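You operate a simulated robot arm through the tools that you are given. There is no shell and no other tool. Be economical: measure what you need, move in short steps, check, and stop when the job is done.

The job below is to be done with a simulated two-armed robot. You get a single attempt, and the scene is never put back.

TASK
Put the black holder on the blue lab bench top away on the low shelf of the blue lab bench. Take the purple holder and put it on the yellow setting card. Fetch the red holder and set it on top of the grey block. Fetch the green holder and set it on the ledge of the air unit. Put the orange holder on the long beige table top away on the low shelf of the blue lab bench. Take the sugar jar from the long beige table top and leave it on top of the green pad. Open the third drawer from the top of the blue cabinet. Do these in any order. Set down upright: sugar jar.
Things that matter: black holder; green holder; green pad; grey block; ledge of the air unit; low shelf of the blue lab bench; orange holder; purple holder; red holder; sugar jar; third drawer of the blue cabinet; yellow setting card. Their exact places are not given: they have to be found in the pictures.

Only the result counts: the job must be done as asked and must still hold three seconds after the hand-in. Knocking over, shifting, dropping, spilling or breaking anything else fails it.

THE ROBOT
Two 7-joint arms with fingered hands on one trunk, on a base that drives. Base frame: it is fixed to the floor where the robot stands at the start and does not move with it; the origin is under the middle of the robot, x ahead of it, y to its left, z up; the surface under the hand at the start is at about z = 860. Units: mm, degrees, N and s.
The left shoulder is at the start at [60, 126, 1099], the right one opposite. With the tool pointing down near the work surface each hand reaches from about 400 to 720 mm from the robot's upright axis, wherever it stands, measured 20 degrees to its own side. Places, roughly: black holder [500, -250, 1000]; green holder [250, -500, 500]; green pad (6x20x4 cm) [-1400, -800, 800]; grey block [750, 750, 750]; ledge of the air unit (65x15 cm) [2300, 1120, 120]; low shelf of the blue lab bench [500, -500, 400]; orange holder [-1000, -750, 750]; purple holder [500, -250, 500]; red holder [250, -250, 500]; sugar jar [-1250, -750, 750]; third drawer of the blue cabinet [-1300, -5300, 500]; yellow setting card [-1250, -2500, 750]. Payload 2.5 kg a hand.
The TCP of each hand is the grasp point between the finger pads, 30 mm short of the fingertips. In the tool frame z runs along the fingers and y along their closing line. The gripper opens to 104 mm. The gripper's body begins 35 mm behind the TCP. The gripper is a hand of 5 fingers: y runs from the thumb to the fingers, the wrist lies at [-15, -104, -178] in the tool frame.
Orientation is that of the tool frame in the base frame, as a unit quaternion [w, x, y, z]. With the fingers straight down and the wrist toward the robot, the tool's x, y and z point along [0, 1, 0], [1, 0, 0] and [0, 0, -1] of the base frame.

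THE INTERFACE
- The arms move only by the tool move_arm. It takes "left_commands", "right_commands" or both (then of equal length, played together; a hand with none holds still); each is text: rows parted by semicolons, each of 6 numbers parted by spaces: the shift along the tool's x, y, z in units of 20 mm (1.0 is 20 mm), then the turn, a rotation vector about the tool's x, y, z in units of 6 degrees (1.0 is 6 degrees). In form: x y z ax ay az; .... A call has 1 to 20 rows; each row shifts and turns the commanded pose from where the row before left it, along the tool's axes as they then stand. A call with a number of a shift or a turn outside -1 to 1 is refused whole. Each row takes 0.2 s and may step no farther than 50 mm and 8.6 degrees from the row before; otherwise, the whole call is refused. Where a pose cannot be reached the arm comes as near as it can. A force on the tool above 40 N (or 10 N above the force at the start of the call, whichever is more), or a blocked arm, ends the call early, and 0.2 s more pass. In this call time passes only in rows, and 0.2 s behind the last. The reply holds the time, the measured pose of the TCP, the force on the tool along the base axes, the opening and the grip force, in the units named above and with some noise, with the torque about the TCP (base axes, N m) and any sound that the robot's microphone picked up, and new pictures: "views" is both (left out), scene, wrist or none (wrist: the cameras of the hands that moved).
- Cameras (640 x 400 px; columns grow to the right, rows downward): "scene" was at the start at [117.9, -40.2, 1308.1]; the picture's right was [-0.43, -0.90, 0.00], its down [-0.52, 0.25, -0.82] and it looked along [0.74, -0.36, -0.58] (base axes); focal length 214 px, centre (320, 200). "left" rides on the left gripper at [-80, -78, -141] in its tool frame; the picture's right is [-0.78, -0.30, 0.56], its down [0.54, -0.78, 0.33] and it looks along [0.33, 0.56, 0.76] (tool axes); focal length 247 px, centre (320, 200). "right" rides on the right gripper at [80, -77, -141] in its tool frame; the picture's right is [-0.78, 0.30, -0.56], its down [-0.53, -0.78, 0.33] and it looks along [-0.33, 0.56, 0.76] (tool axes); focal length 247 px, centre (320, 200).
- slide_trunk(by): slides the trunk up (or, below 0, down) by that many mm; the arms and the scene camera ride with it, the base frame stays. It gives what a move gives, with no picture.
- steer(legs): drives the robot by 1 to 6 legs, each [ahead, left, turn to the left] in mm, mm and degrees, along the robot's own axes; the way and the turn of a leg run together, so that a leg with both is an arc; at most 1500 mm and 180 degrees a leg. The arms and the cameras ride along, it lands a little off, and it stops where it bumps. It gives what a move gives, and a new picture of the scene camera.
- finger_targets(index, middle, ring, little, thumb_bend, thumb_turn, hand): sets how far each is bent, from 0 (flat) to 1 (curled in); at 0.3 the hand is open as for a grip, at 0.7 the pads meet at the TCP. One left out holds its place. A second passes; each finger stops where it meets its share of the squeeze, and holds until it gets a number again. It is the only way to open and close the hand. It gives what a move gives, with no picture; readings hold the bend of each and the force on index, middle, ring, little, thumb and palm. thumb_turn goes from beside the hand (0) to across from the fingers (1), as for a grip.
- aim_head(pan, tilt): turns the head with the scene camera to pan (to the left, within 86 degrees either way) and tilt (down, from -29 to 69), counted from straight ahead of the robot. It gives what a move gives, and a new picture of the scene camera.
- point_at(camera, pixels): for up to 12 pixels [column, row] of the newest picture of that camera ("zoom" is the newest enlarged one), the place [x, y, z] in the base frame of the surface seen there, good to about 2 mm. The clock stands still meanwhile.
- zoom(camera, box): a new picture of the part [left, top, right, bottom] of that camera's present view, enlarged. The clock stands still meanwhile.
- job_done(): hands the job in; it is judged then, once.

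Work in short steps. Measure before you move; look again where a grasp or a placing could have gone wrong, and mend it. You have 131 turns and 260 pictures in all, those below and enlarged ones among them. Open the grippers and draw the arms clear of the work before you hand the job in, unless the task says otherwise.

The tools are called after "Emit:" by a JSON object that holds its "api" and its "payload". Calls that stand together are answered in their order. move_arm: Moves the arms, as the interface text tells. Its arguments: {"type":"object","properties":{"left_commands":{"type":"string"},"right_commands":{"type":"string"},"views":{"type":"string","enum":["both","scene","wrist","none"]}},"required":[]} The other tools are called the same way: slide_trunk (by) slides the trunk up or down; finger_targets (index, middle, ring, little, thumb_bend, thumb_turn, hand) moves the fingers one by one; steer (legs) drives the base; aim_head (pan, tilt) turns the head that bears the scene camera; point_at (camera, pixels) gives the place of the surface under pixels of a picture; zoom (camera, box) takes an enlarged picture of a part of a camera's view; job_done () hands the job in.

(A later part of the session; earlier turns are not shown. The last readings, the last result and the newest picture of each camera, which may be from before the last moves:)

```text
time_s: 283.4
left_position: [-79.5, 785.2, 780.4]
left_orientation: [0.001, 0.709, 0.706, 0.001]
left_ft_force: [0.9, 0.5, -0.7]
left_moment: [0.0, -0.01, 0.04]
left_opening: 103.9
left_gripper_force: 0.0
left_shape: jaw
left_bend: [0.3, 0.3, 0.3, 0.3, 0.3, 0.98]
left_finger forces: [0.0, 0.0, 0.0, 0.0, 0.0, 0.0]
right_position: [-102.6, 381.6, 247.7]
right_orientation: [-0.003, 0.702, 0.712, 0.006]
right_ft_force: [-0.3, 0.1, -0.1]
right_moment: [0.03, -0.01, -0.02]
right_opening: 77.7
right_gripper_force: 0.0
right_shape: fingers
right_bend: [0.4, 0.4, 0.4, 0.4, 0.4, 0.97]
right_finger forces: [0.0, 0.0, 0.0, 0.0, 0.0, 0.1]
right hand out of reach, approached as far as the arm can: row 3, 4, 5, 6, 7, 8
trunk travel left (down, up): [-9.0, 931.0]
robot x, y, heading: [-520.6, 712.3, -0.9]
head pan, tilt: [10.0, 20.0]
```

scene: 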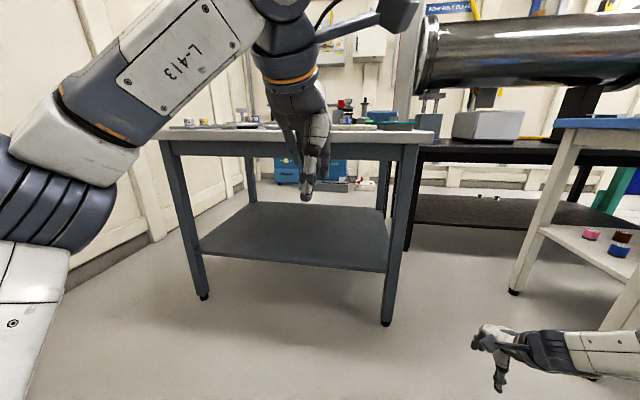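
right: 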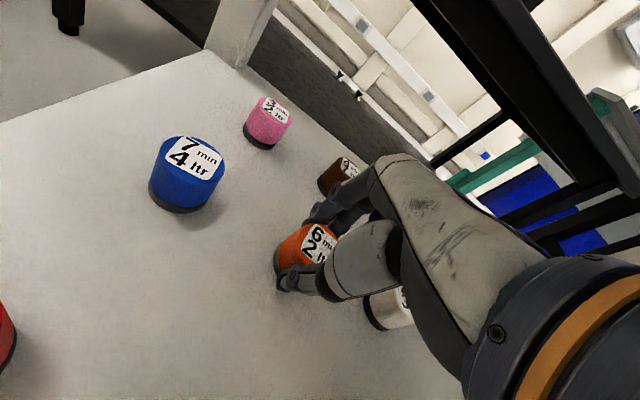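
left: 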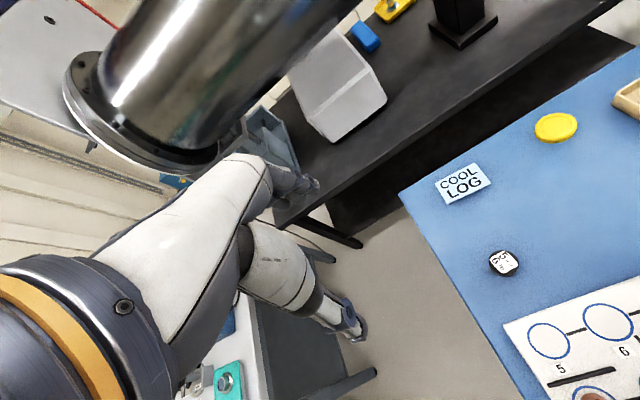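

It gets lower when nearer (z=248 at 418 mm ahead). I continue the trial, also with a lateral change.

Emit:
{"api": "move_arm", "payload": {"right_commands": "0 -1 1 0 0 0; 0 -1 1 0 0 0; 0 -1 1 0 0 0; 0 -1 1 0 0 0; 0 -1 1 0 0 0; 0 0 1 0 0 0", "views": "none"}}

Emit:
{"api": "move_arm", "payload": {"right_commands": "-1 0 0.5 0 0 0; -1 0 0.5 0 0 0; -1 0 0.5 0 0 0; -1 0 0.5 0 0 0; -1 0 0.5 0 0 0", "views": "none"}}

```text
time_s: 284.8
left_position: [-81.5, 785.1, 780.8]
left_orientation: [0.001, 0.709, 0.706, 0.001]
left_ft_force: [0.0, -0.6, 0.0]
left_moment: [0.0, -0.01, -0.01]
left_opening: 104.1
left_gripper_force: 0.1
left_shape: jaw
left_bend: [0.3, 0.3, 0.3, 0.3, 0.3, 0.98]
left_finger forces: [0.0, 0.0, 0.0, 0.0, 0.0, 0.1]
right_position: [-172.4, 387.0, 229.1]
right_orientation: [-0.003, 0.701, 0.713, 0.006]
right_ft_force: [0.1, 0.7, -0.4]
right_moment: [0.02, -0.02, -0.04]
right_opening: 77.7
right_gripper_force: 0.1
right_shape: fingers
right_bend: [0.4, 0.4, 0.4, 0.4, 0.4, 0.97]
right_finger forces: [0.1, 0.0, 0.1, 0.1, 0.1, 0.1]
right hand out of reach, approached as far as the arm can: row 1, 2, 3, 4, 5, 6
trunk travel left (down, up): [-9.0, 931.0]
robot x, y, heading: [-522.2, 710.5, -0.6]
head pan, tilt: [10.0, 20.0]
```

```text
time_s: 286.0
left_position: [-80.3, 785.9, 779.9]
left_orientation: [0.0, 0.709, 0.705, 0.001]
left_ft_force: [0.3, 0.2, 0.3]
left_moment: [0.03, 0.02, 0.0]
left_opening: 103.9
left_gripper_force: 0.1
left_shape: jaw
left_bend: [0.3, 0.3, 0.3, 0.3, 0.3, 0.98]
left_finger forces: [0.0, 0.0, 0.0, 0.0, 0.0, 0.0]
right_position: [-167.5, 304.7, 217.6]
right_orientation: [-0.003, 0.701, 0.713, 0.006]
right_ft_force: [0.8, -0.8, -0.2]
right_moment: [-0.02, -0.01, 0.0]
right_opening: 77.6
right_gripper_force: 0.1
right_shape: fingers
right_bend: [0.4, 0.4, 0.4, 0.4, 0.4, 0.97]
right_finger forces: [0.0, 0.0, 0.1, 0.0, 0.0, 0.1]
right hand out of reach, approached as far as the arm can: row 1, 2, 3, 4, 5
trunk travel left (down, up): [-9.0, 931.0]
robot x, y, heading: [-524.3, 710.5, -0.4]
head pan, tilt: [10.0, 20.0]
```

Nearer and more to the side gives z=218. I now tilt the fingers backward 30°, which should let it go lower.

Emit:
{"api": "move_arm", "payload": {"right_commands": "0 0 0.5 1 0 0; 0 0 0.5 1 0 0; 0 0 0.5 1 0 0; 0 0 0.5 1 0 0; 0 0.3 0.6 0 0 0; 0 0.3 0.6 0 0 0; 0 0.3 0.6 0 0 0", "views": "scene"}}

```text
time_s: 287.6
left_position: [-80.5, 785.3, 780.3]
left_orientation: [0.001, 0.709, 0.706, 0.0]
left_ft_force: [0.5, 0.1, -0.1]
left_moment: [-0.03, -0.01, 0.01]
left_opening: 103.8
left_gripper_force: 0.0
left_shape: jaw
left_bend: [0.3, 0.3, 0.3, 0.3, 0.3, 0.98]
left_finger forces: [0.1, 0.0, 0.0, 0.0, 0.0, 0.1]
right_position: [-176.2, 307.7, 217.4]
right_orientation: [-0.149, 0.686, 0.697, -0.143]
right_ft_force: [-1.0, -0.1, 0.7]
right_moment: [-0.01, 0.0, -0.01]
right_opening: 77.8
right_gripper_force: 0.1
right_shape: fingers
right_bend: [0.4, 0.4, 0.4, 0.4, 0.4, 0.97]
right_finger forces: [0.1, 0.0, 0.0, 0.0, 0.0, 0.0]
right hand out of reach, approached as far as the arm can: row 1, 2, 3, 4, 5, 6, 7
trunk travel left (down, up): [-9.0, 931.0]
robot x, y, heading: [-522.8, 714.0, -0.5]
head pan, tilt: [10.0, 20.0]
```

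scene: 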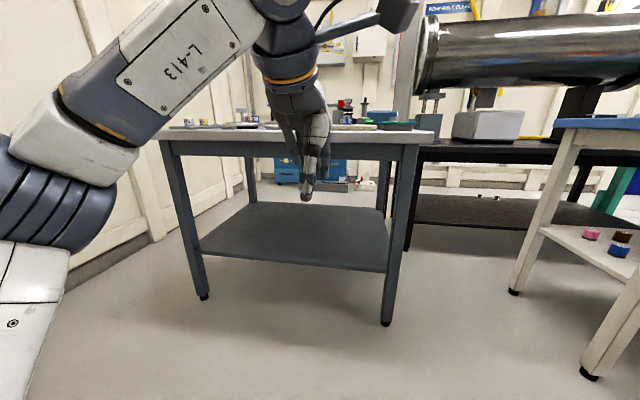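

I look at the right arm's posture to understand what limits it.

Emit:
{"api": "aim_head", "payload": {"pan": -55, "tilt": 55}}

Emit:
{"api": "point_at", "payload": {"camera": "scene", "pixels": [[320, 200], [250, 150], [400, 200], [320, 300]]}}

```text
time_s: 288.9
left_position: [-81.0, 785.8, 781.3]
left_orientation: [0.001, 0.709, 0.705, 0.001]
left_ft_force: [-0.2, -1.0, 1.0]
left_moment: [0.0, 0.02, 0.02]
left_opening: 103.9
left_gripper_force: 0.0
left_shape: jaw
left_bend: [0.3, 0.3, 0.3, 0.3, 0.3, 0.98]
left_finger forces: [0.0, 0.0, 0.1, 0.0, 0.0, 0.1]
right_position: [-176.9, 307.8, 219.7]
right_orientation: [-0.148, 0.686, 0.698, -0.142]
right_ft_force: [-0.5, -0.3, 0.2]
right_moment: [-0.02, 0.0, 0.01]
right_opening: 77.7
right_gripper_force: 0.0
right_shape: fingers
right_bend: [0.4, 0.4, 0.4, 0.4, 0.4, 0.97]
right_finger forces: [0.1, 0.0, 0.1, 0.0, 0.0, 0.0]
trunk travel left (down, up): [-9.0, 931.0]
robot x, y, heading: [-520.3, 711.6, -0.5]
head pan, tilt: [-55.0, 55.0]
```

scene: 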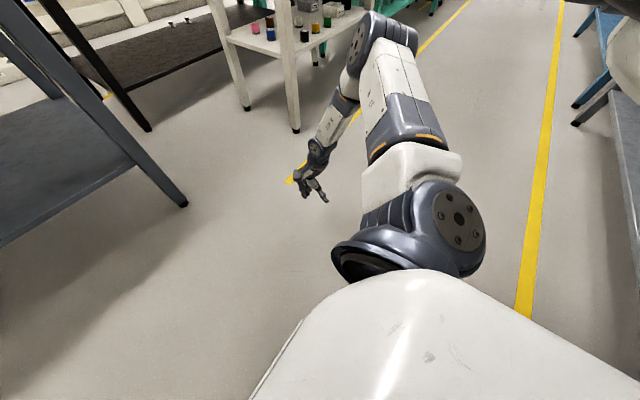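

```text
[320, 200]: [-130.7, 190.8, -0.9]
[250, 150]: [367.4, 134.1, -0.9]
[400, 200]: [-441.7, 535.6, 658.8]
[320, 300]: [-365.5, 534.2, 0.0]
```

Emit:
{"api": "point_at", "payload": {"camera": "scene", "pixels": [[390, 30], [365, 75], [320, 150], [345, 105], [410, 110], [455, 215]]}}

Emit:
{"api": "move_arm", "payload": {"right_commands": "0 0 0 -1 0 0; 0 0 0 -1 0 0; 0 0 0.5 -1 0 0; 0 0 0.5 -1 0 0; 0 0 0.5 -1 0 0; 0 0 0.5 -1 0 0; 0 -0.5 0.7 -1 0 0; 0 -0.5 0.7 -1 0 0; 0 -0.5 0.7 -1 0 0; 0 -0.7 0.6 0 0 0; 0 -0.7 0.6 0 0 0; 0 -0.7 0.6 0 0 0", "views": "none"}}

```text
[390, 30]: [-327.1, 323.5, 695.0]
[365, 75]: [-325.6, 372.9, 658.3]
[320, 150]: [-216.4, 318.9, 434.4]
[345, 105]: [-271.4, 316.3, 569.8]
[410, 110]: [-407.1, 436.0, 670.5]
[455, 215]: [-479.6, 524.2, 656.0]
```

```text
time_s: 291.5
left_position: [-81.4, 785.4, 780.6]
left_orientation: [0.001, 0.709, 0.705, 0.0]
left_ft_force: [-0.5, 0.4, -0.1]
left_moment: [0.04, 0.01, 0.02]
left_opening: 103.8
left_gripper_force: 0.0
left_shape: jaw
left_bend: [0.3, 0.3, 0.3, 0.3, 0.3, 0.98]
left_finger forces: [0.1, 0.0, 0.0, 0.1, 0.1, 0.0]
right_position: [-217.3, 293.4, 87.7]
right_orientation: [0.179, 0.679, 0.686, 0.191]
right_ft_force: [-0.5, 0.0, 0.2]
right_moment: [0.01, -0.01, -0.02]
right_opening: 77.9
right_gripper_force: 0.1
right_shape: fingers
right_bend: [0.4, 0.4, 0.4, 0.4, 0.4, 0.97]
right_finger forces: [0.0, 0.1, 0.0, 0.0, 0.1, 0.0]
right hand out of reach, approached as far as the arm can: row 4, 5
trunk travel left (down, up): [-9.0, 931.0]
robot x, y, heading: [-525.3, 711.9, -0.5]
head pan, tilt: [-55.0, 55.0]
```

With 30° forward tilt the hand got down to z=88. I test how far ahead it can be at ledge height (z≈165).

Emit:
{"api": "move_arm", "payload": {"right_commands": "0 0.5 -0.866 0 0 0; 0 0.5 -0.866 0 0 0; 0 0.5 -0.866 0 0 0; 0 0.5 -0.866 0 0 0; 0 0.866 0.5 0 0 0; 0 0.866 0.5 0 0 0; 0 0.866 0.5 0 0 0; 0 0.866 0.5 0 0 0; 0 0.866 0.5 0 0 0; 0 0.866 0.5 0 0 0; 0 0.866 0.5 0 0 0", "views": "none"}}

```text
time_s: 293.9
left_position: [-80.4, 784.2, 779.4]
left_orientation: [0.0, 0.708, 0.706, 0.0]
left_ft_force: [0.4, 0.0, 0.3]
left_moment: [-0.01, -0.03, 0.02]
left_opening: 103.8
left_gripper_force: 0.1
left_shape: jaw
left_bend: [0.3, 0.3, 0.3, 0.3, 0.3, 0.98]
left_finger forces: [0.1, 0.0, 0.0, 0.0, 0.1, 0.1]
right_position: [-82.4, 293.4, 167.7]
right_orientation: [0.178, 0.679, 0.686, 0.19]
right_ft_force: [-0.5, 1.4, 0.0]
right_moment: [0.0, 0.0, -0.02]
right_opening: 77.7
right_gripper_force: 0.0
right_shape: fingers
right_bend: [0.4, 0.4, 0.4, 0.4, 0.4, 0.97]
right_finger forces: [0.0, 0.1, 0.0, 0.0, 0.1, 0.1]
trunk travel left (down, up): [-9.0, 931.0]
robot x, y, heading: [-522.1, 711.3, -0.8]
head pan, tilt: [-55.0, 55.0]
```

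It reaches (440 ahead, 418 right, z=168) with 30° tilt. I test whether a smaller tilt of 18° is also possible here.

Emit:
{"api": "move_arm", "payload": {"right_commands": "0 0 0 1 0 0; 0 0 0 1 0 0; 0 0 0 0 0 0", "views": "none"}}

```text
time_s: 294.7
left_position: [-81.3, 785.7, 780.2]
left_orientation: [0.001, 0.709, 0.705, 0.0]
left_ft_force: [-0.1, 0.2, 0.3]
left_moment: [0.01, -0.02, -0.03]
left_opening: 103.5
left_gripper_force: 0.0
left_shape: jaw
left_bend: [0.3, 0.3, 0.3, 0.3, 0.3, 0.98]
left_finger forces: [0.0, 0.0, 0.0, 0.0, 0.0, 0.1]
right_position: [-79.9, 292.5, 168.0]
right_orientation: [0.107, 0.694, 0.703, 0.117]
right_ft_force: [0.8, 0.0, -0.2]
right_moment: [0.02, -0.03, -0.02]
right_opening: 77.9
right_gripper_force: 0.2
right_shape: fingers
right_bend: [0.4, 0.4, 0.4, 0.4, 0.4, 0.97]
right_finger forces: [0.0, 0.0, 0.0, 0.0, 0.0, 0.0]
trunk travel left (down, up): [-9.0, 931.0]
robot x, y, heading: [-521.8, 710.7, -0.6]
head pan, tilt: [-55.0, 55.0]
```

18° works too in this posture. I keep it, raise the trunk 340 mm, and drive to the green holder at (297,-492), stopping short to look.

Emit:
{"api": "slide_trunk", "payload": {"by": 340}}

Emit:
{"api": "steer", "payload": {"legs": [[0, -780, 0], [280, 0, 0]]}}

Emit:
{"api": "zoom", "payload": {"camera": "right", "box": [0, 0, 640, 400]}}

```text
time_s: 298.1
left_position: [-81.0, 785.1, 1121.2]
left_orientation: [0.0, 0.709, 0.705, 0.0]
left_ft_force: [0.4, -0.2, 0.8]
left_moment: [-0.03, -0.02, 0.01]
left_opening: 104.0
left_gripper_force: 0.0
left_shape: jaw
left_bend: [0.3, 0.3, 0.3, 0.3, 0.3, 0.98]
left_finger forces: [0.0, 0.1, 0.0, 0.1, 0.0, 0.1]
right_position: [-81.4, 293.0, 508.2]
right_orientation: [0.107, 0.694, 0.702, 0.117]
right_ft_force: [0.1, -0.5, 0.2]
right_moment: [0.05, -0.01, 0.0]
right_opening: 77.8
right_gripper_force: 0.0
right_shape: fingers
right_bend: [0.4, 0.4, 0.4, 0.4, 0.4, 0.97]
right_finger forces: [0.1, 0.0, 0.1, 0.0, 0.0, 0.0]
trunk travel left (down, up): [-349.0, 591.0]
robot x, y, heading: [-523.4, 711.6, -0.4]
head pan, tilt: [-55.0, 55.0]
```

```text
time_s: 303.9
left_position: [183.8, -13.4, 1119.5]
left_orientation: [0.0, 0.712, 0.702, 0.0]
left_ft_force: [0.0, 0.6, -0.7]
left_moment: [0.0, 0.03, 0.03]
left_opening: 103.8
left_gripper_force: 0.2
left_shape: jaw
left_bend: [0.3, 0.3, 0.3, 0.3, 0.3, 0.98]
left_finger forces: [0.0, 0.1, 0.0, 0.0, 0.1, 0.0]
right_position: [179.8, -503.5, 507.4]
right_orientation: [0.107, 0.697, 0.699, 0.116]
right_ft_force: [-0.7, 0.5, 0.3]
right_moment: [-0.01, 0.04, 0.0]
right_opening: 77.7
right_gripper_force: 0.0
right_shape: fingers
right_bend: [0.4, 0.4, 0.4, 0.4, 0.4, 0.97]
right_finger forces: [0.0, 0.1, 0.0, 0.0, 0.0, 0.0]
trunk travel left (down, up): [-349.0, 591.0]
robot x, y, heading: [-258.9, -79.5, -1.1]
head pan, tilt: [-55.0, 55.0]
```

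scene: 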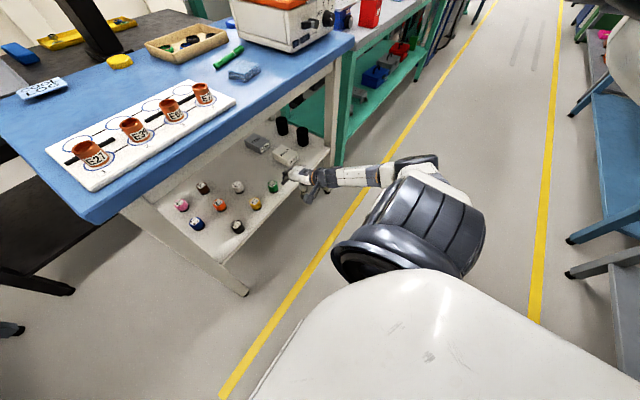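

```text
1.00 times, centred on (320, 200) of right (not enlarged: the box is as wide or as high as the picture)
```

zoom: 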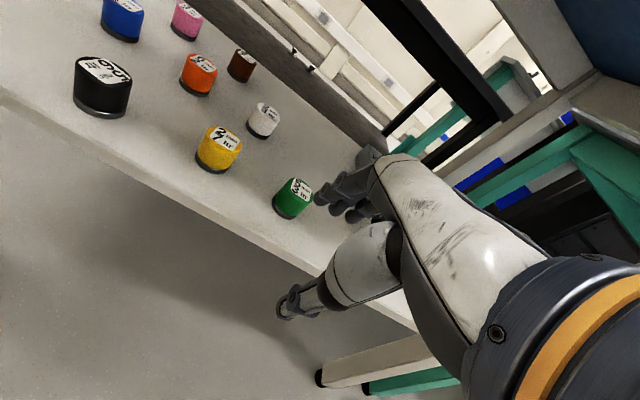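

The arm is now in an elbow-low posture. I measure the green holder.

Emit:
{"api": "point_at", "payload": {"camera": "zoom", "pixels": [[298, 188], [290, 182], [307, 190], [285, 205], [320, 270], [330, 345]]}}

Emit:
{"api": "aim_head", "payload": {"pan": -60, "tilt": 40}}

```text
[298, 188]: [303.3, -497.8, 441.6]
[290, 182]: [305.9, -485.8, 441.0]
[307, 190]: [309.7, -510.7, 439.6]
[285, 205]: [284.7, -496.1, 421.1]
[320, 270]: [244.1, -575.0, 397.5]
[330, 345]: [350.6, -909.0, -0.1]
```

```text
time_s: 304.6
left_position: [184.0, -12.6, 1119.7]
left_orientation: [0.001, 0.712, 0.702, 0.001]
left_ft_force: [1.0, -0.2, -0.4]
left_moment: [0.02, -0.01, 0.0]
left_opening: 103.8
left_gripper_force: 0.2
left_shape: jaw
left_bend: [0.3, 0.3, 0.3, 0.3, 0.3, 0.98]
left_finger forces: [0.0, 0.1, 0.0, 0.0, 0.0, 0.0]
right_position: [180.1, -504.9, 507.3]
right_orientation: [0.107, 0.697, 0.7, 0.116]
right_ft_force: [-1.0, 0.4, -1.2]
right_moment: [0.01, 0.01, -0.01]
right_opening: 77.9
right_gripper_force: 0.0
right_shape: fingers
right_bend: [0.4, 0.4, 0.4, 0.4, 0.4, 0.97]
right_finger forces: [0.0, 0.0, 0.0, 0.1, 0.1, 0.1]
trunk travel left (down, up): [-349.0, 591.0]
robot x, y, heading: [-256.4, -83.7, -0.9]
head pan, tilt: [-60.0, 40.0]
```

scene: 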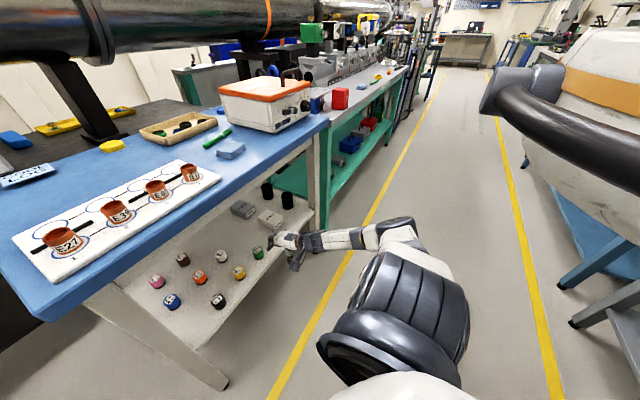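

Green's centre is about (299,-495). I drive in above it.

Emit:
{"api": "steer", "payload": {"legs": [[118, 11, 0]]}}

Emit:
{"api": "zoom", "payload": {"camera": "right", "box": [0, 0, 640, 400]}}

Emit:
{"api": "point_at", "payload": {"camera": "zoom", "pixels": [[284, 260], [270, 255], [300, 262], [280, 245], [262, 275]]}}

```text
time_s: 305.9
left_position: [302.0, -5.5, 1120.5]
left_orientation: [0.001, 0.713, 0.701, 0.001]
left_ft_force: [0.6, -0.5, -0.3]
left_moment: [0.0, 0.02, -0.01]
left_opening: 103.8
left_gripper_force: 0.0
left_shape: jaw
left_bend: [0.3, 0.3, 0.3, 0.3, 0.3, 0.98]
left_finger forces: [0.0, 0.0, 0.0, 0.1, 0.0, 0.0]
right_position: [295.9, -497.7, 506.6]
right_orientation: [0.108, 0.698, 0.698, 0.116]
right_ft_force: [0.1, 0.1, 0.0]
right_moment: [0.02, -0.02, 0.03]
right_opening: 77.9
right_gripper_force: 0.1
right_shape: fingers
right_bend: [0.4, 0.4, 0.4, 0.4, 0.4, 0.97]
right_finger forces: [0.0, 0.0, 0.1, 0.0, 0.1, 0.0]
trunk travel left (down, up): [-349.0, 591.0]
robot x, y, heading: [-138.2, -73.2, -1.4]
head pan, tilt: [-60.0, 40.0]
```

scene: 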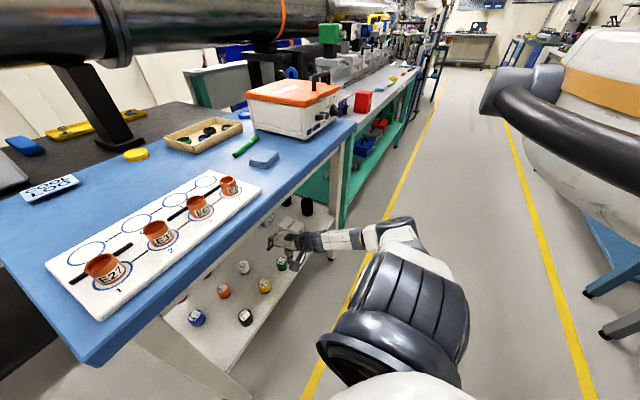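

```text
1.00 times, centred on (320, 200) of right (not enlarged: the box is as wide or as high as the picture)
```

zoom: 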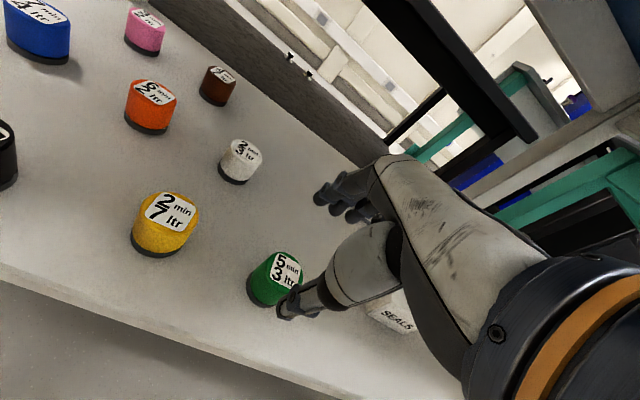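

```text
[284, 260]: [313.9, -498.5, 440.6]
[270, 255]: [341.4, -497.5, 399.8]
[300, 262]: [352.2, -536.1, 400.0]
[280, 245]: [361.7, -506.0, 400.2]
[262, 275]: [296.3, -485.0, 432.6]
```

Emit:
{"api": "point_at", "payload": {"camera": "zoom", "pixels": [[287, 272], [276, 262], [298, 276], [268, 268], [275, 285], [255, 290], [375, 315]]}}

```text
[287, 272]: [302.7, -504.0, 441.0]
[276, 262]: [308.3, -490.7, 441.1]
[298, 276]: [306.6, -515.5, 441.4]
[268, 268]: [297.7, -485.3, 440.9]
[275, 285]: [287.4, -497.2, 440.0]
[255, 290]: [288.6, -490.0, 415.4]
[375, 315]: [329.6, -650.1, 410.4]
```

Green's centre is (299,-502). I shift 4 mm, lower 57 mm, grip and lift.

Emit:
{"api": "move_arm", "payload": {"right_commands": "-0.2 0.1 0.03 0 0 0", "views": "none"}}

Emit:
{"api": "slide_trunk", "payload": {"by": -58}}

Emit:
{"api": "finger_targets", "payload": {"hand": "right", "index": 0.72, "middle": 0.72, "ring": 0.72, "little": 0.72, "thumb_bend": 0.72}}

Emit:
{"api": "slide_trunk", "payload": {"by": 65}}

Emit:
{"api": "zoom", "payload": {"camera": "right", "box": [160, 140, 480, 340]}}

```text
time_s: 306.2
left_position: [301.7, -5.5, 1120.6]
left_orientation: [0.0, 0.713, 0.701, 0.001]
left_ft_force: [0.2, 0.3, 0.2]
left_moment: [0.01, -0.01, -0.04]
left_opening: 104.0
left_gripper_force: 0.1
left_shape: jaw
left_bend: [0.3, 0.3, 0.3, 0.3, 0.3, 0.98]
left_finger forces: [0.0, 0.0, 0.0, 0.0, 0.0, 0.0]
right_position: [298.8, -501.5, 508.0]
right_orientation: [0.107, 0.698, 0.698, 0.116]
right_ft_force: [-0.2, -0.4, 0.2]
right_moment: [-0.02, 0.02, 0.0]
right_opening: 77.6
right_gripper_force: 0.0
right_shape: fingers
right_bend: [0.4, 0.4, 0.4, 0.4, 0.4, 0.97]
right_finger forces: [0.0, 0.0, 0.0, 0.0, 0.1, 0.0]
trunk travel left (down, up): [-349.0, 591.0]
robot x, y, heading: [-140.4, -69.2, -1.2]
head pan, tilt: [-60.0, 40.0]
```

```text
time_s: 307.2
left_position: [301.2, -5.5, 1062.1]
left_orientation: [0.001, 0.713, 0.701, 0.001]
left_ft_force: [-0.3, 0.6, 0.1]
left_moment: [0.03, 0.01, 0.02]
left_opening: 103.7
left_gripper_force: 0.1
left_shape: jaw
left_bend: [0.3, 0.3, 0.3, 0.3, 0.3, 0.98]
left_finger forces: [0.0, 0.0, 0.1, 0.0, 0.0, 0.0]
right_position: [300.3, -501.8, 449.0]
right_orientation: [0.109, 0.698, 0.698, 0.117]
right_ft_force: [0.9, 0.2, 0.6]
right_moment: [-0.01, 0.03, -0.01]
right_opening: 77.8
right_gripper_force: 0.0
right_shape: fingers
right_bend: [0.4, 0.4, 0.4, 0.4, 0.4, 0.97]
right_finger forces: [0.0, 0.1, 0.1, 0.1, 0.0, 0.1]
trunk travel left (down, up): [-291.0, 649.0]
robot x, y, heading: [-140.9, -72.5, -0.8]
head pan, tilt: [-60.0, 40.0]
```

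```text
time_s: 308.2
left_position: [301.5, -4.6, 1062.8]
left_orientation: [0.001, 0.713, 0.701, 0.001]
left_ft_force: [-1.0, -0.1, 0.4]
left_moment: [0.02, 0.03, -0.02]
left_opening: 103.8
left_gripper_force: 0.0
left_shape: jaw
left_bend: [0.3, 0.3, 0.3, 0.3, 0.3, 0.98]
left_finger forces: [0.0, 0.0, 0.0, 0.1, 0.1, 0.0]
right_position: [298.7, -501.5, 451.0]
right_orientation: [0.108, 0.698, 0.698, 0.117]
right_ft_force: [1.3, -0.3, 8.2]
right_moment: [-0.02, 0.06, 0.0]
right_opening: 33.3
right_gripper_force: 16.4
right_shape: fingers
right_bend: [0.6, 0.63, 0.72, 0.72, 0.57, 0.96]
right_finger forces: [9.2, 8.2, 0.1, 0.1, 14.2, 0.1]
trunk travel left (down, up): [-291.0, 649.0]
robot x, y, heading: [-140.3, -71.8, -1.2]
head pan, tilt: [-60.0, 40.0]
```

```text
time_s: 309.3
left_position: [302.2, -3.9, 1127.8]
left_orientation: [0.001, 0.713, 0.701, 0.001]
left_ft_force: [-0.2, -0.3, -0.3]
left_moment: [0.0, -0.01, 0.0]
left_opening: 103.9
left_gripper_force: 0.0
left_shape: jaw
left_bend: [0.3, 0.3, 0.3, 0.3, 0.3, 0.98]
left_finger forces: [0.1, 0.0, 0.0, 0.0, 0.0, 0.0]
right_position: [298.0, -501.7, 513.9]
right_orientation: [0.108, 0.698, 0.698, 0.116]
right_ft_force: [-1.2, -0.3, -0.9]
right_moment: [-0.02, -0.02, -0.04]
right_opening: 32.9
right_gripper_force: 14.5
right_shape: fingers
right_bend: [0.6, 0.64, 0.72, 0.72, 0.57, 0.95]
right_finger forces: [7.5, 7.2, 0.0, 0.0, 14.1, 0.1]
trunk travel left (down, up): [-356.0, 584.0]
robot x, y, heading: [-140.1, -74.9, -1.4]
head pan, tilt: [-60.0, 40.0]
```

```text
2.00 times, centred on (320, 240) of right
```

zoom: 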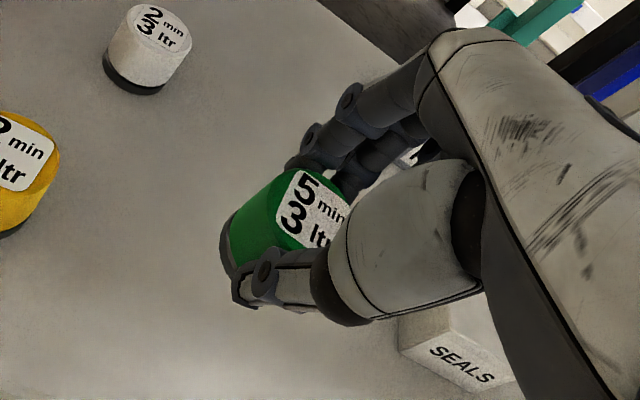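

The green holder is held. I back out, raise the trunk high, strafe left to the corridor's line (y≈1720) and look at the left side.

Emit:
{"api": "steer", "payload": {"legs": [[-410, 0, 0]]}}

Emit:
{"api": "slide_trunk", "payload": {"by": 400}}

Emit:
{"api": "slide_trunk", "payload": {"by": 145}}

Emit:
{"api": "steer", "payload": {"legs": [[40, 1450, 0], [0, 345, 0]]}}

Emit:
{"api": "aim_head", "payload": {"pan": 45, "tilt": 40}}

```text
time_s: 311.8
left_position: [-101.5, 4.1, 1127.3]
left_orientation: [0.001, 0.713, 0.701, 0.0]
left_ft_force: [0.2, 0.5, -0.3]
left_moment: [0.01, 0.01, 0.03]
left_opening: 104.2
left_gripper_force: 0.0
left_shape: jaw
left_bend: [0.3, 0.3, 0.3, 0.3, 0.3, 0.98]
left_finger forces: [0.1, 0.0, 0.1, 0.1, 0.0, 0.0]
right_position: [-105.8, -493.4, 515.2]
right_orientation: [0.107, 0.698, 0.698, 0.116]
right_ft_force: [0.4, 1.0, -1.8]
right_moment: [-0.02, -0.04, -0.01]
right_opening: 33.2
right_gripper_force: 14.2
right_shape: fingers
right_bend: [0.6, 0.64, 0.72, 0.72, 0.57, 0.95]
right_finger forces: [7.5, 7.1, 0.1, 0.0, 14.1, 0.0]
trunk travel left (down, up): [-356.0, 584.0]
robot x, y, heading: [-544.3, -64.1, -1.3]
head pan, tilt: [-60.0, 40.0]
```

scene: 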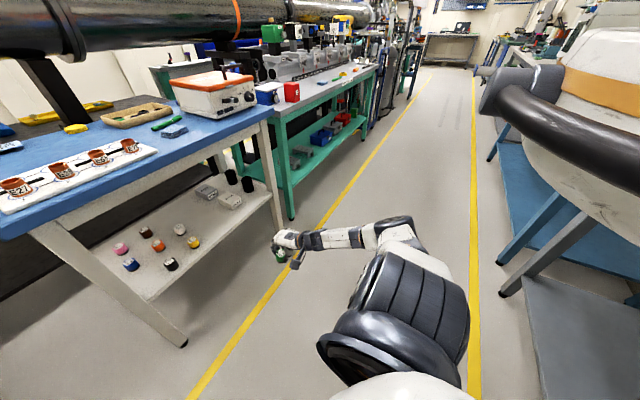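

```text
time_s: 315.6
left_position: [-101.4, 4.0, 1527.1]
left_orientation: [0.001, 0.713, 0.701, 0.001]
left_ft_force: [-0.5, 0.9, -0.5]
left_moment: [0.0, 0.0, 0.02]
left_opening: 103.9
left_gripper_force: 0.1
left_shape: jaw
left_bend: [0.3, 0.3, 0.3, 0.3, 0.3, 0.98]
left_finger forces: [0.0, 0.1, 0.1, 0.0, 0.0, 0.0]
right_position: [-106.3, -492.8, 914.2]
right_orientation: [0.107, 0.698, 0.698, 0.116]
right_ft_force: [-0.6, 0.6, -0.6]
right_moment: [0.01, 0.0, 0.0]
right_opening: 32.6
right_gripper_force: 14.1
right_shape: fingers
right_bend: [0.6, 0.64, 0.72, 0.72, 0.57, 0.95]
right_finger forces: [7.4, 7.2, 0.0, 0.0, 14.1, 0.1]
trunk travel left (down, up): [-756.0, 184.0]
robot x, y, heading: [-541.8, -65.7, -1.3]
head pan, tilt: [-60.0, 40.0]
```

```text
time_s: 317.3
left_position: [-102.3, 4.1, 1673.0]
left_orientation: [0.001, 0.713, 0.701, 0.0]
left_ft_force: [0.1, 0.6, 1.1]
left_moment: [0.02, 0.0, 0.01]
left_opening: 103.9
left_gripper_force: 0.1
left_shape: jaw
left_bend: [0.3, 0.3, 0.3, 0.3, 0.3, 0.98]
left_finger forces: [0.0, 0.0, 0.0, 0.0, 0.0, 0.0]
right_position: [-105.6, -492.9, 1060.2]
right_orientation: [0.108, 0.698, 0.698, 0.115]
right_ft_force: [-0.2, 0.3, -0.9]
right_moment: [-0.01, 0.0, -0.02]
right_opening: 33.1
right_gripper_force: 14.7
right_shape: fingers
right_bend: [0.6, 0.64, 0.72, 0.72, 0.57, 0.95]
right_finger forces: [7.4, 7.0, 0.0, 0.1, 14.1, 0.0]
trunk travel left (down, up): [-901.0, 39.0]
robot x, y, heading: [-545.4, -65.8, -1.3]
head pan, tilt: [-60.0, 40.0]
```

```text
time_s: 326.4
left_position: [-24.8, 1795.2, 1672.9]
left_orientation: [-0.001, 0.712, 0.702, 0.002]
left_ft_force: [0.0, -0.2, -0.1]
left_moment: [-0.01, 0.0, 0.02]
left_opening: 103.8
left_gripper_force: 0.0
left_shape: jaw
left_bend: [0.3, 0.3, 0.3, 0.3, 0.3, 0.98]
left_finger forces: [0.0, 0.0, 0.1, 0.0, 0.1, 0.1]
right_position: [-27.9, 1298.7, 1059.7]
right_orientation: [0.107, 0.697, 0.699, 0.117]
right_ft_force: [0.3, -0.5, -0.9]
right_moment: [0.02, -0.03, -0.03]
right_opening: 32.8
right_gripper_force: 13.9
right_shape: fingers
right_bend: [0.6, 0.64, 0.72, 0.72, 0.57, 0.95]
right_finger forces: [7.5, 7.1, 0.0, 0.1, 14.0, 0.0]
trunk travel left (down, up): [-901.0, 39.0]
robot x, y, heading: [-470.2, 1727.3, -1.3]
head pan, tilt: [-60.0, 40.0]
```

scene: 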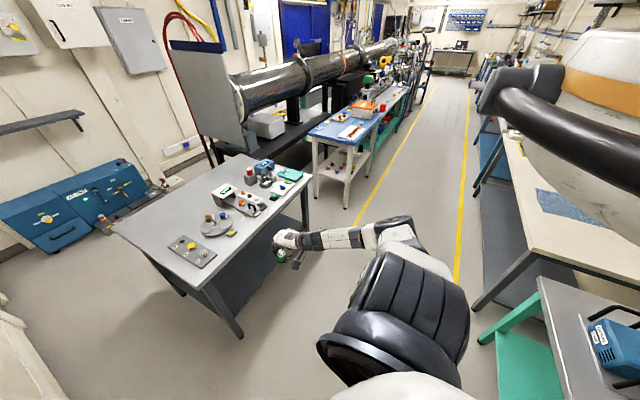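

```text
time_s: 328.2
left_position: [-25.7, 1795.0, 1672.0]
left_orientation: [-0.001, 0.712, 0.702, 0.001]
left_ft_force: [-0.1, 0.5, 0.9]
left_moment: [-0.02, -0.01, -0.04]
left_opening: 103.9
left_gripper_force: 0.1
left_shape: jaw
left_bend: [0.3, 0.3, 0.3, 0.3, 0.3, 0.98]
left_finger forces: [0.0, 0.1, 0.1, 0.0, 0.0, 0.0]
right_position: [-28.0, 1299.0, 1059.3]
right_orientation: [0.107, 0.698, 0.699, 0.116]
right_ft_force: [-0.2, 0.0, -1.4]
right_moment: [-0.03, 0.0, -0.01]
right_opening: 32.8
right_gripper_force: 13.7
right_shape: fingers
right_bend: [0.6, 0.64, 0.72, 0.72, 0.57, 0.95]
right_finger forces: [7.4, 7.0, 0.0, 0.1, 14.0, 0.0]
trunk travel left (down, up): [-901.0, 39.0]
robot x, y, heading: [-469.9, 1730.0, -1.0]
head pan, tilt: [45.0, 40.0]
```

scene: 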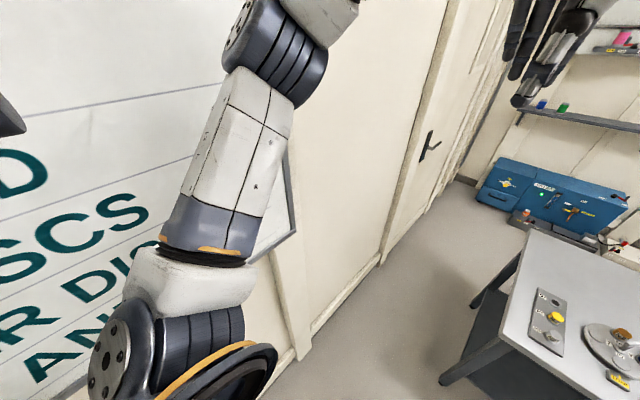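

Emit:
{"api": "point_at", "payload": {"camera": "scene", "pixels": [[250, 20], [235, 130], [300, 50], [330, 200], [310, 330], [380, 260], [60, 250], [130, 320], [480, 300], [445, 375], [350, 100]]}}

```text
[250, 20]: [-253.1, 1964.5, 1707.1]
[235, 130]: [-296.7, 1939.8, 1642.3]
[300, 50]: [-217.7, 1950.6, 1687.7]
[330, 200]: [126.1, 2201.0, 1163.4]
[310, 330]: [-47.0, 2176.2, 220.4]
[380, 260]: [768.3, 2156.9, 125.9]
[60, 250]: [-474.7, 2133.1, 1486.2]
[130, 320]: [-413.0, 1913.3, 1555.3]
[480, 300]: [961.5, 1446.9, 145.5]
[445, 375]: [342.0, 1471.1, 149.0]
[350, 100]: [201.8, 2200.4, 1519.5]
```

The left elbow is at y≈1965–2020 and the wall at about 2176, so the corridor at y≈1750 works. I drive forward 1450 mm, then look.

Emit:
{"api": "steer", "payload": {"legs": [[0, 15, 1.2], [700, 0, 0], [800, 0, 0]]}}

Emit:
{"api": "aim_head", "payload": {"pan": -25, "tilt": 45}}

```text
time_s: 329.1
left_position: [-22.9, 1805.4, 1672.0]
left_orientation: [-0.004, 0.705, 0.709, 0.002]
left_ft_force: [0.7, 1.1, 0.3]
left_moment: [0.0, 0.03, -0.01]
left_opening: 104.0
left_gripper_force: 0.0
left_shape: jaw
left_bend: [0.3, 0.3, 0.3, 0.3, 0.3, 0.98]
left_finger forces: [0.0, 0.0, 0.1, 0.1, 0.0, 0.0]
right_position: [-17.2, 1313.9, 1054.0]
right_orientation: [0.101, 0.691, 0.706, 0.12]
right_ft_force: [0.1, 0.8, -0.8]
right_moment: [-0.01, 0.01, 0.02]
right_opening: 33.1
right_gripper_force: 14.1
right_shape: fingers
right_bend: [0.6, 0.64, 0.72, 0.72, 0.57, 0.95]
right_finger forces: [7.4, 7.1, 0.0, 0.1, 14.0, 0.0]
trunk travel left (down, up): [-901.0, 39.0]
robot x, y, heading: [-465.4, 1741.1, 0.0]
head pan, tilt: [45.0, 40.0]
stopped in leg 1: the robot was blocked; the commanded pose is now the measured one
```

scene: 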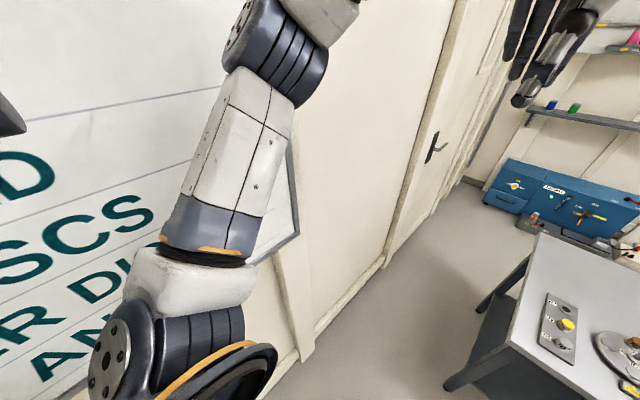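

```text
time_s: 330.5
left_position: [-22.2, 1806.0, 1670.7]
left_orientation: [-0.005, 0.705, 0.709, 0.003]
left_ft_force: [-0.3, 0.2, 0.3]
left_moment: [0.0, 0.03, 0.0]
left_opening: 103.6
left_gripper_force: 0.0
left_shape: jaw
left_bend: [0.3, 0.3, 0.3, 0.3, 0.3, 0.98]
left_finger forces: [0.0, 0.0, 0.1, 0.1, 0.1, 0.0]
right_position: [-16.6, 1315.2, 1054.3]
right_orientation: [0.102, 0.691, 0.705, 0.119]
right_ft_force: [-0.3, -0.1, -0.9]
right_moment: [0.0, 0.02, 0.04]
right_opening: 32.8
right_gripper_force: 13.9
right_shape: fingers
right_bend: [0.6, 0.64, 0.72, 0.72, 0.57, 0.95]
right_finger forces: [7.3, 7.2, 0.0, 0.0, 14.0, 0.1]
trunk travel left (down, up): [-901.0, 39.0]
robot x, y, heading: [-468.9, 1740.5, 0.3]
head pan, tilt: [-25.0, 45.0]
```

scene: 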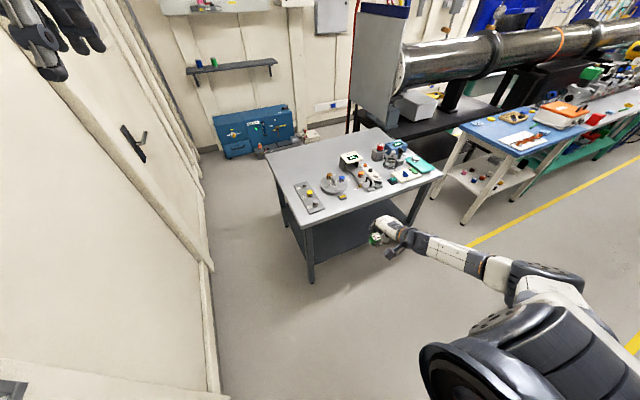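

Something on the robot's left (its broad back ring) touched the wall board. I shift 25 mm right and then drive forward along y≈1715.

Emit:
{"api": "steer", "payload": {"legs": [[0, -28, 0], [700, 0, 0], [800, 0, 0]]}}

```text
time_s: 338.7
left_position: [1475.0, 1784.9, 1672.7]
left_orientation: [0.0, 0.71, 0.705, 0.0]
left_ft_force: [0.0, 0.4, 0.0]
left_moment: [0.0, 0.0, 0.02]
left_opening: 103.9
left_gripper_force: 0.1
left_shape: jaw
left_bend: [0.3, 0.3, 0.3, 0.3, 0.3, 0.98]
left_finger forces: [0.1, 0.0, 0.1, 0.0, 0.0, 0.0]
right_position: [1476.8, 1286.6, 1059.0]
right_orientation: [0.107, 0.695, 0.701, 0.116]
right_ft_force: [-0.2, -0.6, 0.2]
right_moment: [0.02, 0.03, 0.03]
right_opening: 32.7
right_gripper_force: 14.2
right_shape: fingers
right_bend: [0.61, 0.64, 0.72, 0.72, 0.57, 0.95]
right_finger forces: [7.3, 7.2, 0.0, 0.1, 13.9, 0.2]
trunk travel left (down, up): [-901.0, 39.0]
robot x, y, heading: [1033.0, 1711.0, -0.6]
head pan, tilt: [-25.0, 45.0]
```

scene: 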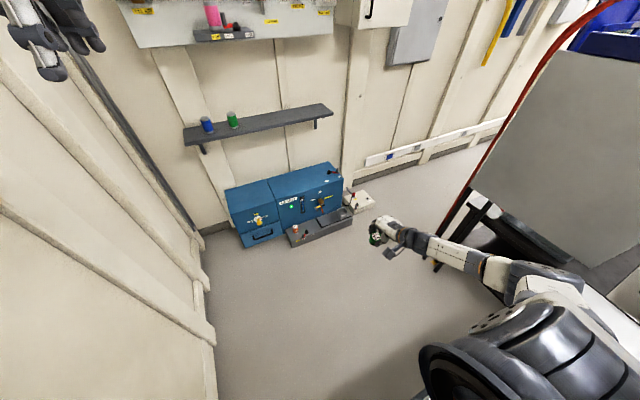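

The robot is through. I enlarge the ledge and measure a free spot.

Emit:
{"api": "zoom", "payload": {"camera": "scene", "box": [220, 150, 400, 260]}}

Emit:
{"api": "point_at", "payload": {"camera": "zoom", "pixels": [[265, 285], [330, 265], [380, 245], [440, 220], [290, 300], [300, 260], [360, 235], [275, 265], [310, 285], [345, 250], [440, 245], [420, 232]]}}

```text
3.56 times, centred on (310, 205) of scene
```

zoom: 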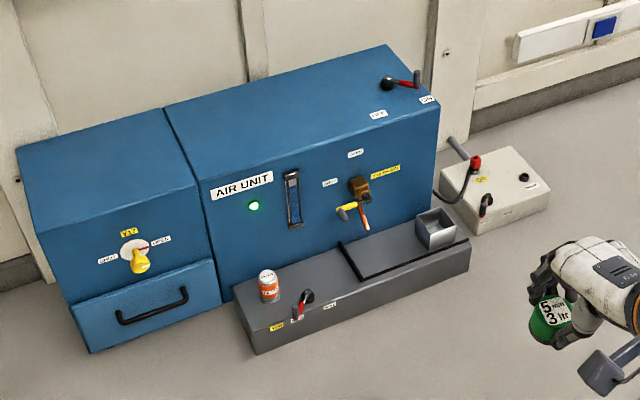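

```text
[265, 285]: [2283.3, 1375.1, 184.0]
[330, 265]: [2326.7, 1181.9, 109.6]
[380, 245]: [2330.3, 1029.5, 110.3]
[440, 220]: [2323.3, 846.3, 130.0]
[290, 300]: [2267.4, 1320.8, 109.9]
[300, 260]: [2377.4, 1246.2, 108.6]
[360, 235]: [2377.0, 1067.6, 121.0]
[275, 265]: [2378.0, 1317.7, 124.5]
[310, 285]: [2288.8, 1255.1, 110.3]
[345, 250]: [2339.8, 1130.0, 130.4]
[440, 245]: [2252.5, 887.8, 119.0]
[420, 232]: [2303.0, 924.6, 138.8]
```

I measure the tap and the levers on the unit's face to choose a safe spot.

Emit:
{"api": "point_at", "payload": {"camera": "zoom", "pixels": [[360, 185], [345, 210], [366, 225], [306, 298], [298, 312], [292, 200], [268, 270], [280, 322], [352, 270], [365, 280], [320, 300], [350, 212]]}}

```text
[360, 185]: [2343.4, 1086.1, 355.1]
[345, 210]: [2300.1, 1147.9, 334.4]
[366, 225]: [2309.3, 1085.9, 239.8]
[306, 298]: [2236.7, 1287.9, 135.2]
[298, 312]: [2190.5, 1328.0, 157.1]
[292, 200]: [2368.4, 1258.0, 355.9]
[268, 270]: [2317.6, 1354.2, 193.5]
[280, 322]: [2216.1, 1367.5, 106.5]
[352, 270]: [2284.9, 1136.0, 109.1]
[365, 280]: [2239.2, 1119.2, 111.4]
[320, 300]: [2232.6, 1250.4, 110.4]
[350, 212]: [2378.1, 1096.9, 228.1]
```

A spot at (2272,1200) is clear of the tap (y≥1275) and the handles. I drive on 450 mm, lower the trunk there, and look.

Emit:
{"api": "steer", "payload": {"legs": [[470, -85, 0.6]]}}

Emit:
{"api": "slide_trunk", "payload": {"by": -400}}

Emit:
{"api": "slide_trunk", "payload": {"by": -400}}

Emit:
{"api": "slide_trunk", "payload": {"by": -40}}

Emit:
{"api": "aim_head", "payload": {"pan": -25, "tilt": 30}}

```text
time_s: 341.5
left_position: [1945.9, 1705.3, 1672.2]
left_orientation: [0.001, 0.703, 0.711, 0.001]
left_ft_force: [0.4, 0.4, -0.1]
left_moment: [0.0, -0.01, 0.02]
left_opening: 103.7
left_gripper_force: 0.0
left_shape: jaw
left_bend: [0.3, 0.3, 0.3, 0.3, 0.3, 0.98]
left_finger forces: [0.0, 0.0, 0.0, 0.0, 0.0, 0.0]
right_position: [1955.8, 1210.1, 1059.7]
right_orientation: [0.106, 0.689, 0.707, 0.117]
right_ft_force: [0.5, 0.1, -0.7]
right_moment: [0.01, 0.03, 0.02]
right_opening: 32.5
right_gripper_force: 14.3
right_shape: fingers
right_bend: [0.61, 0.65, 0.72, 0.72, 0.57, 0.95]
right_finger forces: [7.3, 7.1, 0.1, 0.0, 13.8, 0.0]
trunk travel left (down, up): [-901.0, 39.0]
robot x, y, heading: [1504.6, 1627.1, 0.3]
head pan, tilt: [-25.0, 45.0]
```

scene: 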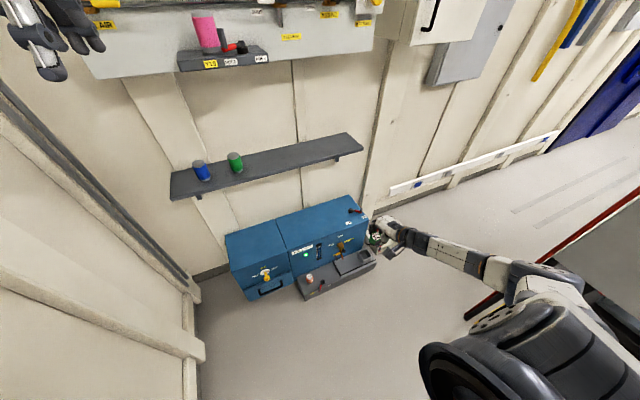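

```text
time_s: 345.4
left_position: [1945.7, 1708.3, 1273.1]
left_orientation: [0.0, 0.703, 0.711, 0.001]
left_ft_force: [0.4, 0.3, 0.4]
left_moment: [-0.03, -0.01, 0.01]
left_opening: 104.1
left_gripper_force: 0.0
left_shape: jaw
left_bend: [0.3, 0.3, 0.3, 0.3, 0.3, 0.98]
left_finger forces: [0.0, 0.0, 0.0, 0.0, 0.1, 0.0]
right_position: [1956.7, 1209.8, 659.7]
right_orientation: [0.106, 0.689, 0.707, 0.118]
right_ft_force: [0.5, 0.6, -0.7]
right_moment: [0.02, -0.02, 0.01]
right_opening: 32.5
right_gripper_force: 14.3
right_shape: fingers
right_bend: [0.61, 0.65, 0.72, 0.72, 0.57, 0.95]
right_finger forces: [7.3, 7.1, 0.0, 0.1, 13.8, 0.0]
trunk travel left (down, up): [-501.0, 439.0]
robot x, y, heading: [1505.9, 1622.6, 0.3]
head pan, tilt: [-25.0, 45.0]
```

```text
time_s: 349.2
left_position: [1945.1, 1707.5, 873.3]
left_orientation: [0.001, 0.703, 0.711, 0.001]
left_ft_force: [0.4, -0.6, -1.0]
left_moment: [0.0, 0.01, -0.02]
left_opening: 103.8
left_gripper_force: 0.1
left_shape: jaw
left_bend: [0.3, 0.3, 0.3, 0.3, 0.3, 0.98]
left_finger forces: [0.0, 0.0, 0.0, 0.0, 0.1, 0.0]
right_position: [1955.2, 1209.6, 258.9]
right_orientation: [0.107, 0.69, 0.707, 0.117]
right_ft_force: [-0.1, 0.5, 0.2]
right_moment: [0.02, 0.01, -0.03]
right_opening: 32.7
right_gripper_force: 14.1
right_shape: fingers
right_bend: [0.61, 0.65, 0.72, 0.72, 0.57, 0.95]
right_finger forces: [7.3, 7.2, 0.0, 0.0, 14.0, 0.0]
trunk travel left (down, up): [-101.0, 839.0]
robot x, y, heading: [1505.7, 1624.5, 0.1]
head pan, tilt: [-25.0, 45.0]
```

```text
time_s: 350.0
left_position: [1946.8, 1707.6, 832.6]
left_orientation: [0.001, 0.703, 0.711, 0.001]
left_ft_force: [0.1, 0.3, -0.6]
left_moment: [0.0, 0.04, 0.0]
left_opening: 103.7
left_gripper_force: 0.1
left_shape: jaw
left_bend: [0.3, 0.3, 0.3, 0.3, 0.3, 0.98]
left_finger forces: [0.0, 0.1, 0.1, 0.0, 0.0, 0.0]
right_position: [1956.0, 1210.8, 219.0]
right_orientation: [0.106, 0.688, 0.708, 0.117]
right_ft_force: [-0.4, 0.1, -1.1]
right_moment: [-0.01, 0.01, 0.02]
right_opening: 32.5
right_gripper_force: 14.2
right_shape: fingers
right_bend: [0.61, 0.65, 0.72, 0.72, 0.57, 0.95]
right_finger forces: [7.3, 7.0, 0.0, 0.0, 13.9, 0.0]
trunk travel left (down, up): [-61.0, 879.0]
robot x, y, heading: [1506.9, 1627.0, 0.5]
head pan, tilt: [-25.0, 45.0]
```

```text
time_s: 350.8
left_position: [1947.9, 1707.2, 832.9]
left_orientation: [0.0, 0.704, 0.71, 0.0]
left_ft_force: [0.1, 0.0, 0.2]
left_moment: [0.01, 0.02, -0.02]
left_opening: 103.8
left_gripper_force: 0.1
left_shape: jaw
left_bend: [0.3, 0.3, 0.3, 0.3, 0.3, 0.98]
left_finger forces: [0.0, 0.0, 0.0, 0.0, 0.1, 0.0]
right_position: [1955.8, 1209.9, 220.2]
right_orientation: [0.106, 0.689, 0.707, 0.118]
right_ft_force: [0.4, 0.3, -0.2]
right_moment: [0.01, -0.01, 0.01]
right_opening: 32.3
right_gripper_force: 14.5
right_shape: fingers
right_bend: [0.61, 0.65, 0.72, 0.72, 0.57, 0.95]
right_finger forces: [7.3, 7.1, 0.0, 0.0, 14.0, 0.0]
trunk travel left (down, up): [-61.0, 879.0]
robot x, y, heading: [1508.0, 1625.4, 0.6]
head pan, tilt: [-25.0, 30.0]
```

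scene: 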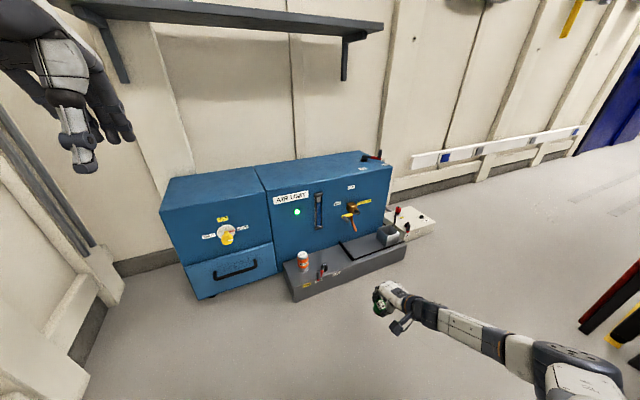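

The hand is low at (1956,1210,220). I drive forward 250 mm and check with the wrist camera.

Emit:
{"api": "steer", "payload": {"legs": [[250, -12, 0]]}}

Emit:
{"api": "zoom", "payload": {"camera": "right", "box": [0, 0, 640, 400]}}

```text
time_s: 352.6
left_position: [2193.3, 1698.2, 833.1]
left_orientation: [0.0, 0.703, 0.712, 0.001]
left_ft_force: [-1.1, 0.4, 0.0]
left_moment: [-0.01, -0.01, 0.01]
left_opening: 103.8
left_gripper_force: 0.0
left_shape: jaw
left_bend: [0.3, 0.3, 0.3, 0.3, 0.3, 0.98]
left_finger forces: [0.1, 0.0, 0.0, 0.0, 0.0, 0.0]
right_position: [2204.5, 1201.8, 218.9]
right_orientation: [0.106, 0.688, 0.709, 0.117]
right_ft_force: [-0.5, -0.9, -0.4]
right_moment: [0.0, -0.01, -0.03]
right_opening: 32.6
right_gripper_force: 13.7
right_shape: fingers
right_bend: [0.61, 0.65, 0.72, 0.72, 0.57, 0.95]
right_finger forces: [7.3, 7.2, 0.0, 0.0, 13.9, 0.0]
trunk travel left (down, up): [-61.0, 879.0]
robot x, y, heading: [1753.1, 1616.7, 0.2]
head pan, tilt: [-25.0, 30.0]
```

scene: 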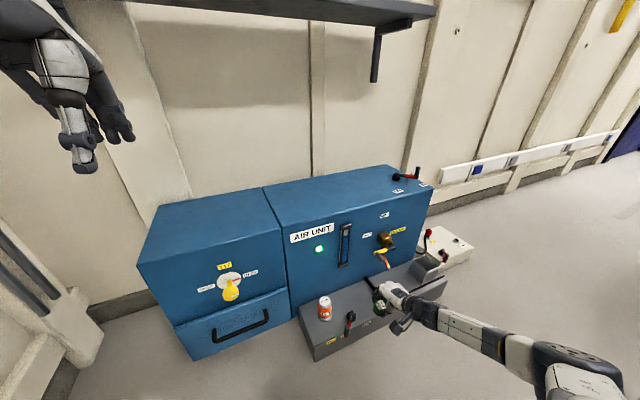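

```text
1.00 times, centred on (320, 200) of right (not enlarged: the box is as wide or as high as the picture)
```

zoom: 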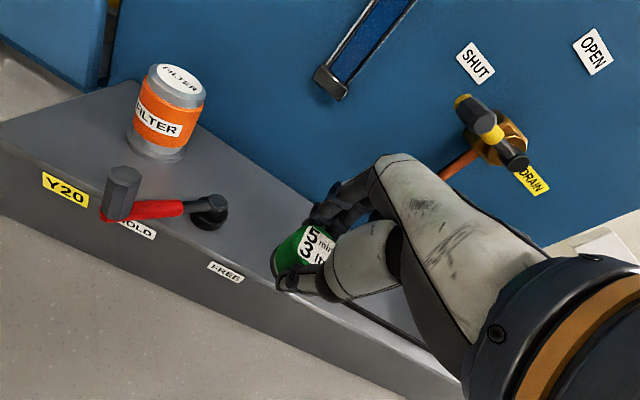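

I measure the tap's base and the drain handle's lowest/nearest points before going on.

Emit:
{"api": "point_at", "payload": {"camera": "zoom", "pixels": [[212, 208], [225, 225], [480, 125], [515, 160], [460, 165], [250, 240], [250, 215], [335, 85], [300, 215]]}}

Emit:
{"api": "slide_trunk", "payload": {"by": -44}}

```text
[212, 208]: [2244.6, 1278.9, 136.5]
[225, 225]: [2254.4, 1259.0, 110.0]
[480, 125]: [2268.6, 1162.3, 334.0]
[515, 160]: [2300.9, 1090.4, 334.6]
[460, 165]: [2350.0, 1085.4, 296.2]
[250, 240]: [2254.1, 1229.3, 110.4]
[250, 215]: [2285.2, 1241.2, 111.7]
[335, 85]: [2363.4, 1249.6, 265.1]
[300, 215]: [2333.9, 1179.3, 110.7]
```

```text
time_s: 353.5
left_position: [2193.1, 1698.0, 788.8]
left_orientation: [0.0, 0.702, 0.712, 0.001]
left_ft_force: [0.7, 0.3, -0.2]
left_moment: [0.01, 0.0, -0.02]
left_opening: 103.9
left_gripper_force: 0.0
left_shape: jaw
left_bend: [0.3, 0.3, 0.3, 0.3, 0.3, 0.98]
left_finger forces: [0.0, 0.0, 0.0, 0.1, 0.0, 0.1]
right_position: [2205.2, 1201.3, 175.0]
right_orientation: [0.106, 0.687, 0.709, 0.118]
right_ft_force: [0.0, -0.1, -1.0]
right_moment: [-0.01, 0.04, 0.04]
right_opening: 32.6
right_gripper_force: 14.2
right_shape: fingers
right_bend: [0.61, 0.65, 0.72, 0.72, 0.57, 0.95]
right_finger forces: [7.3, 7.1, 0.1, 0.1, 13.8, 0.0]
trunk travel left (down, up): [-17.0, 923.0]
robot x, y, heading: [1751.6, 1616.1, 0.5]
head pan, tilt: [-25.0, 30.0]
```

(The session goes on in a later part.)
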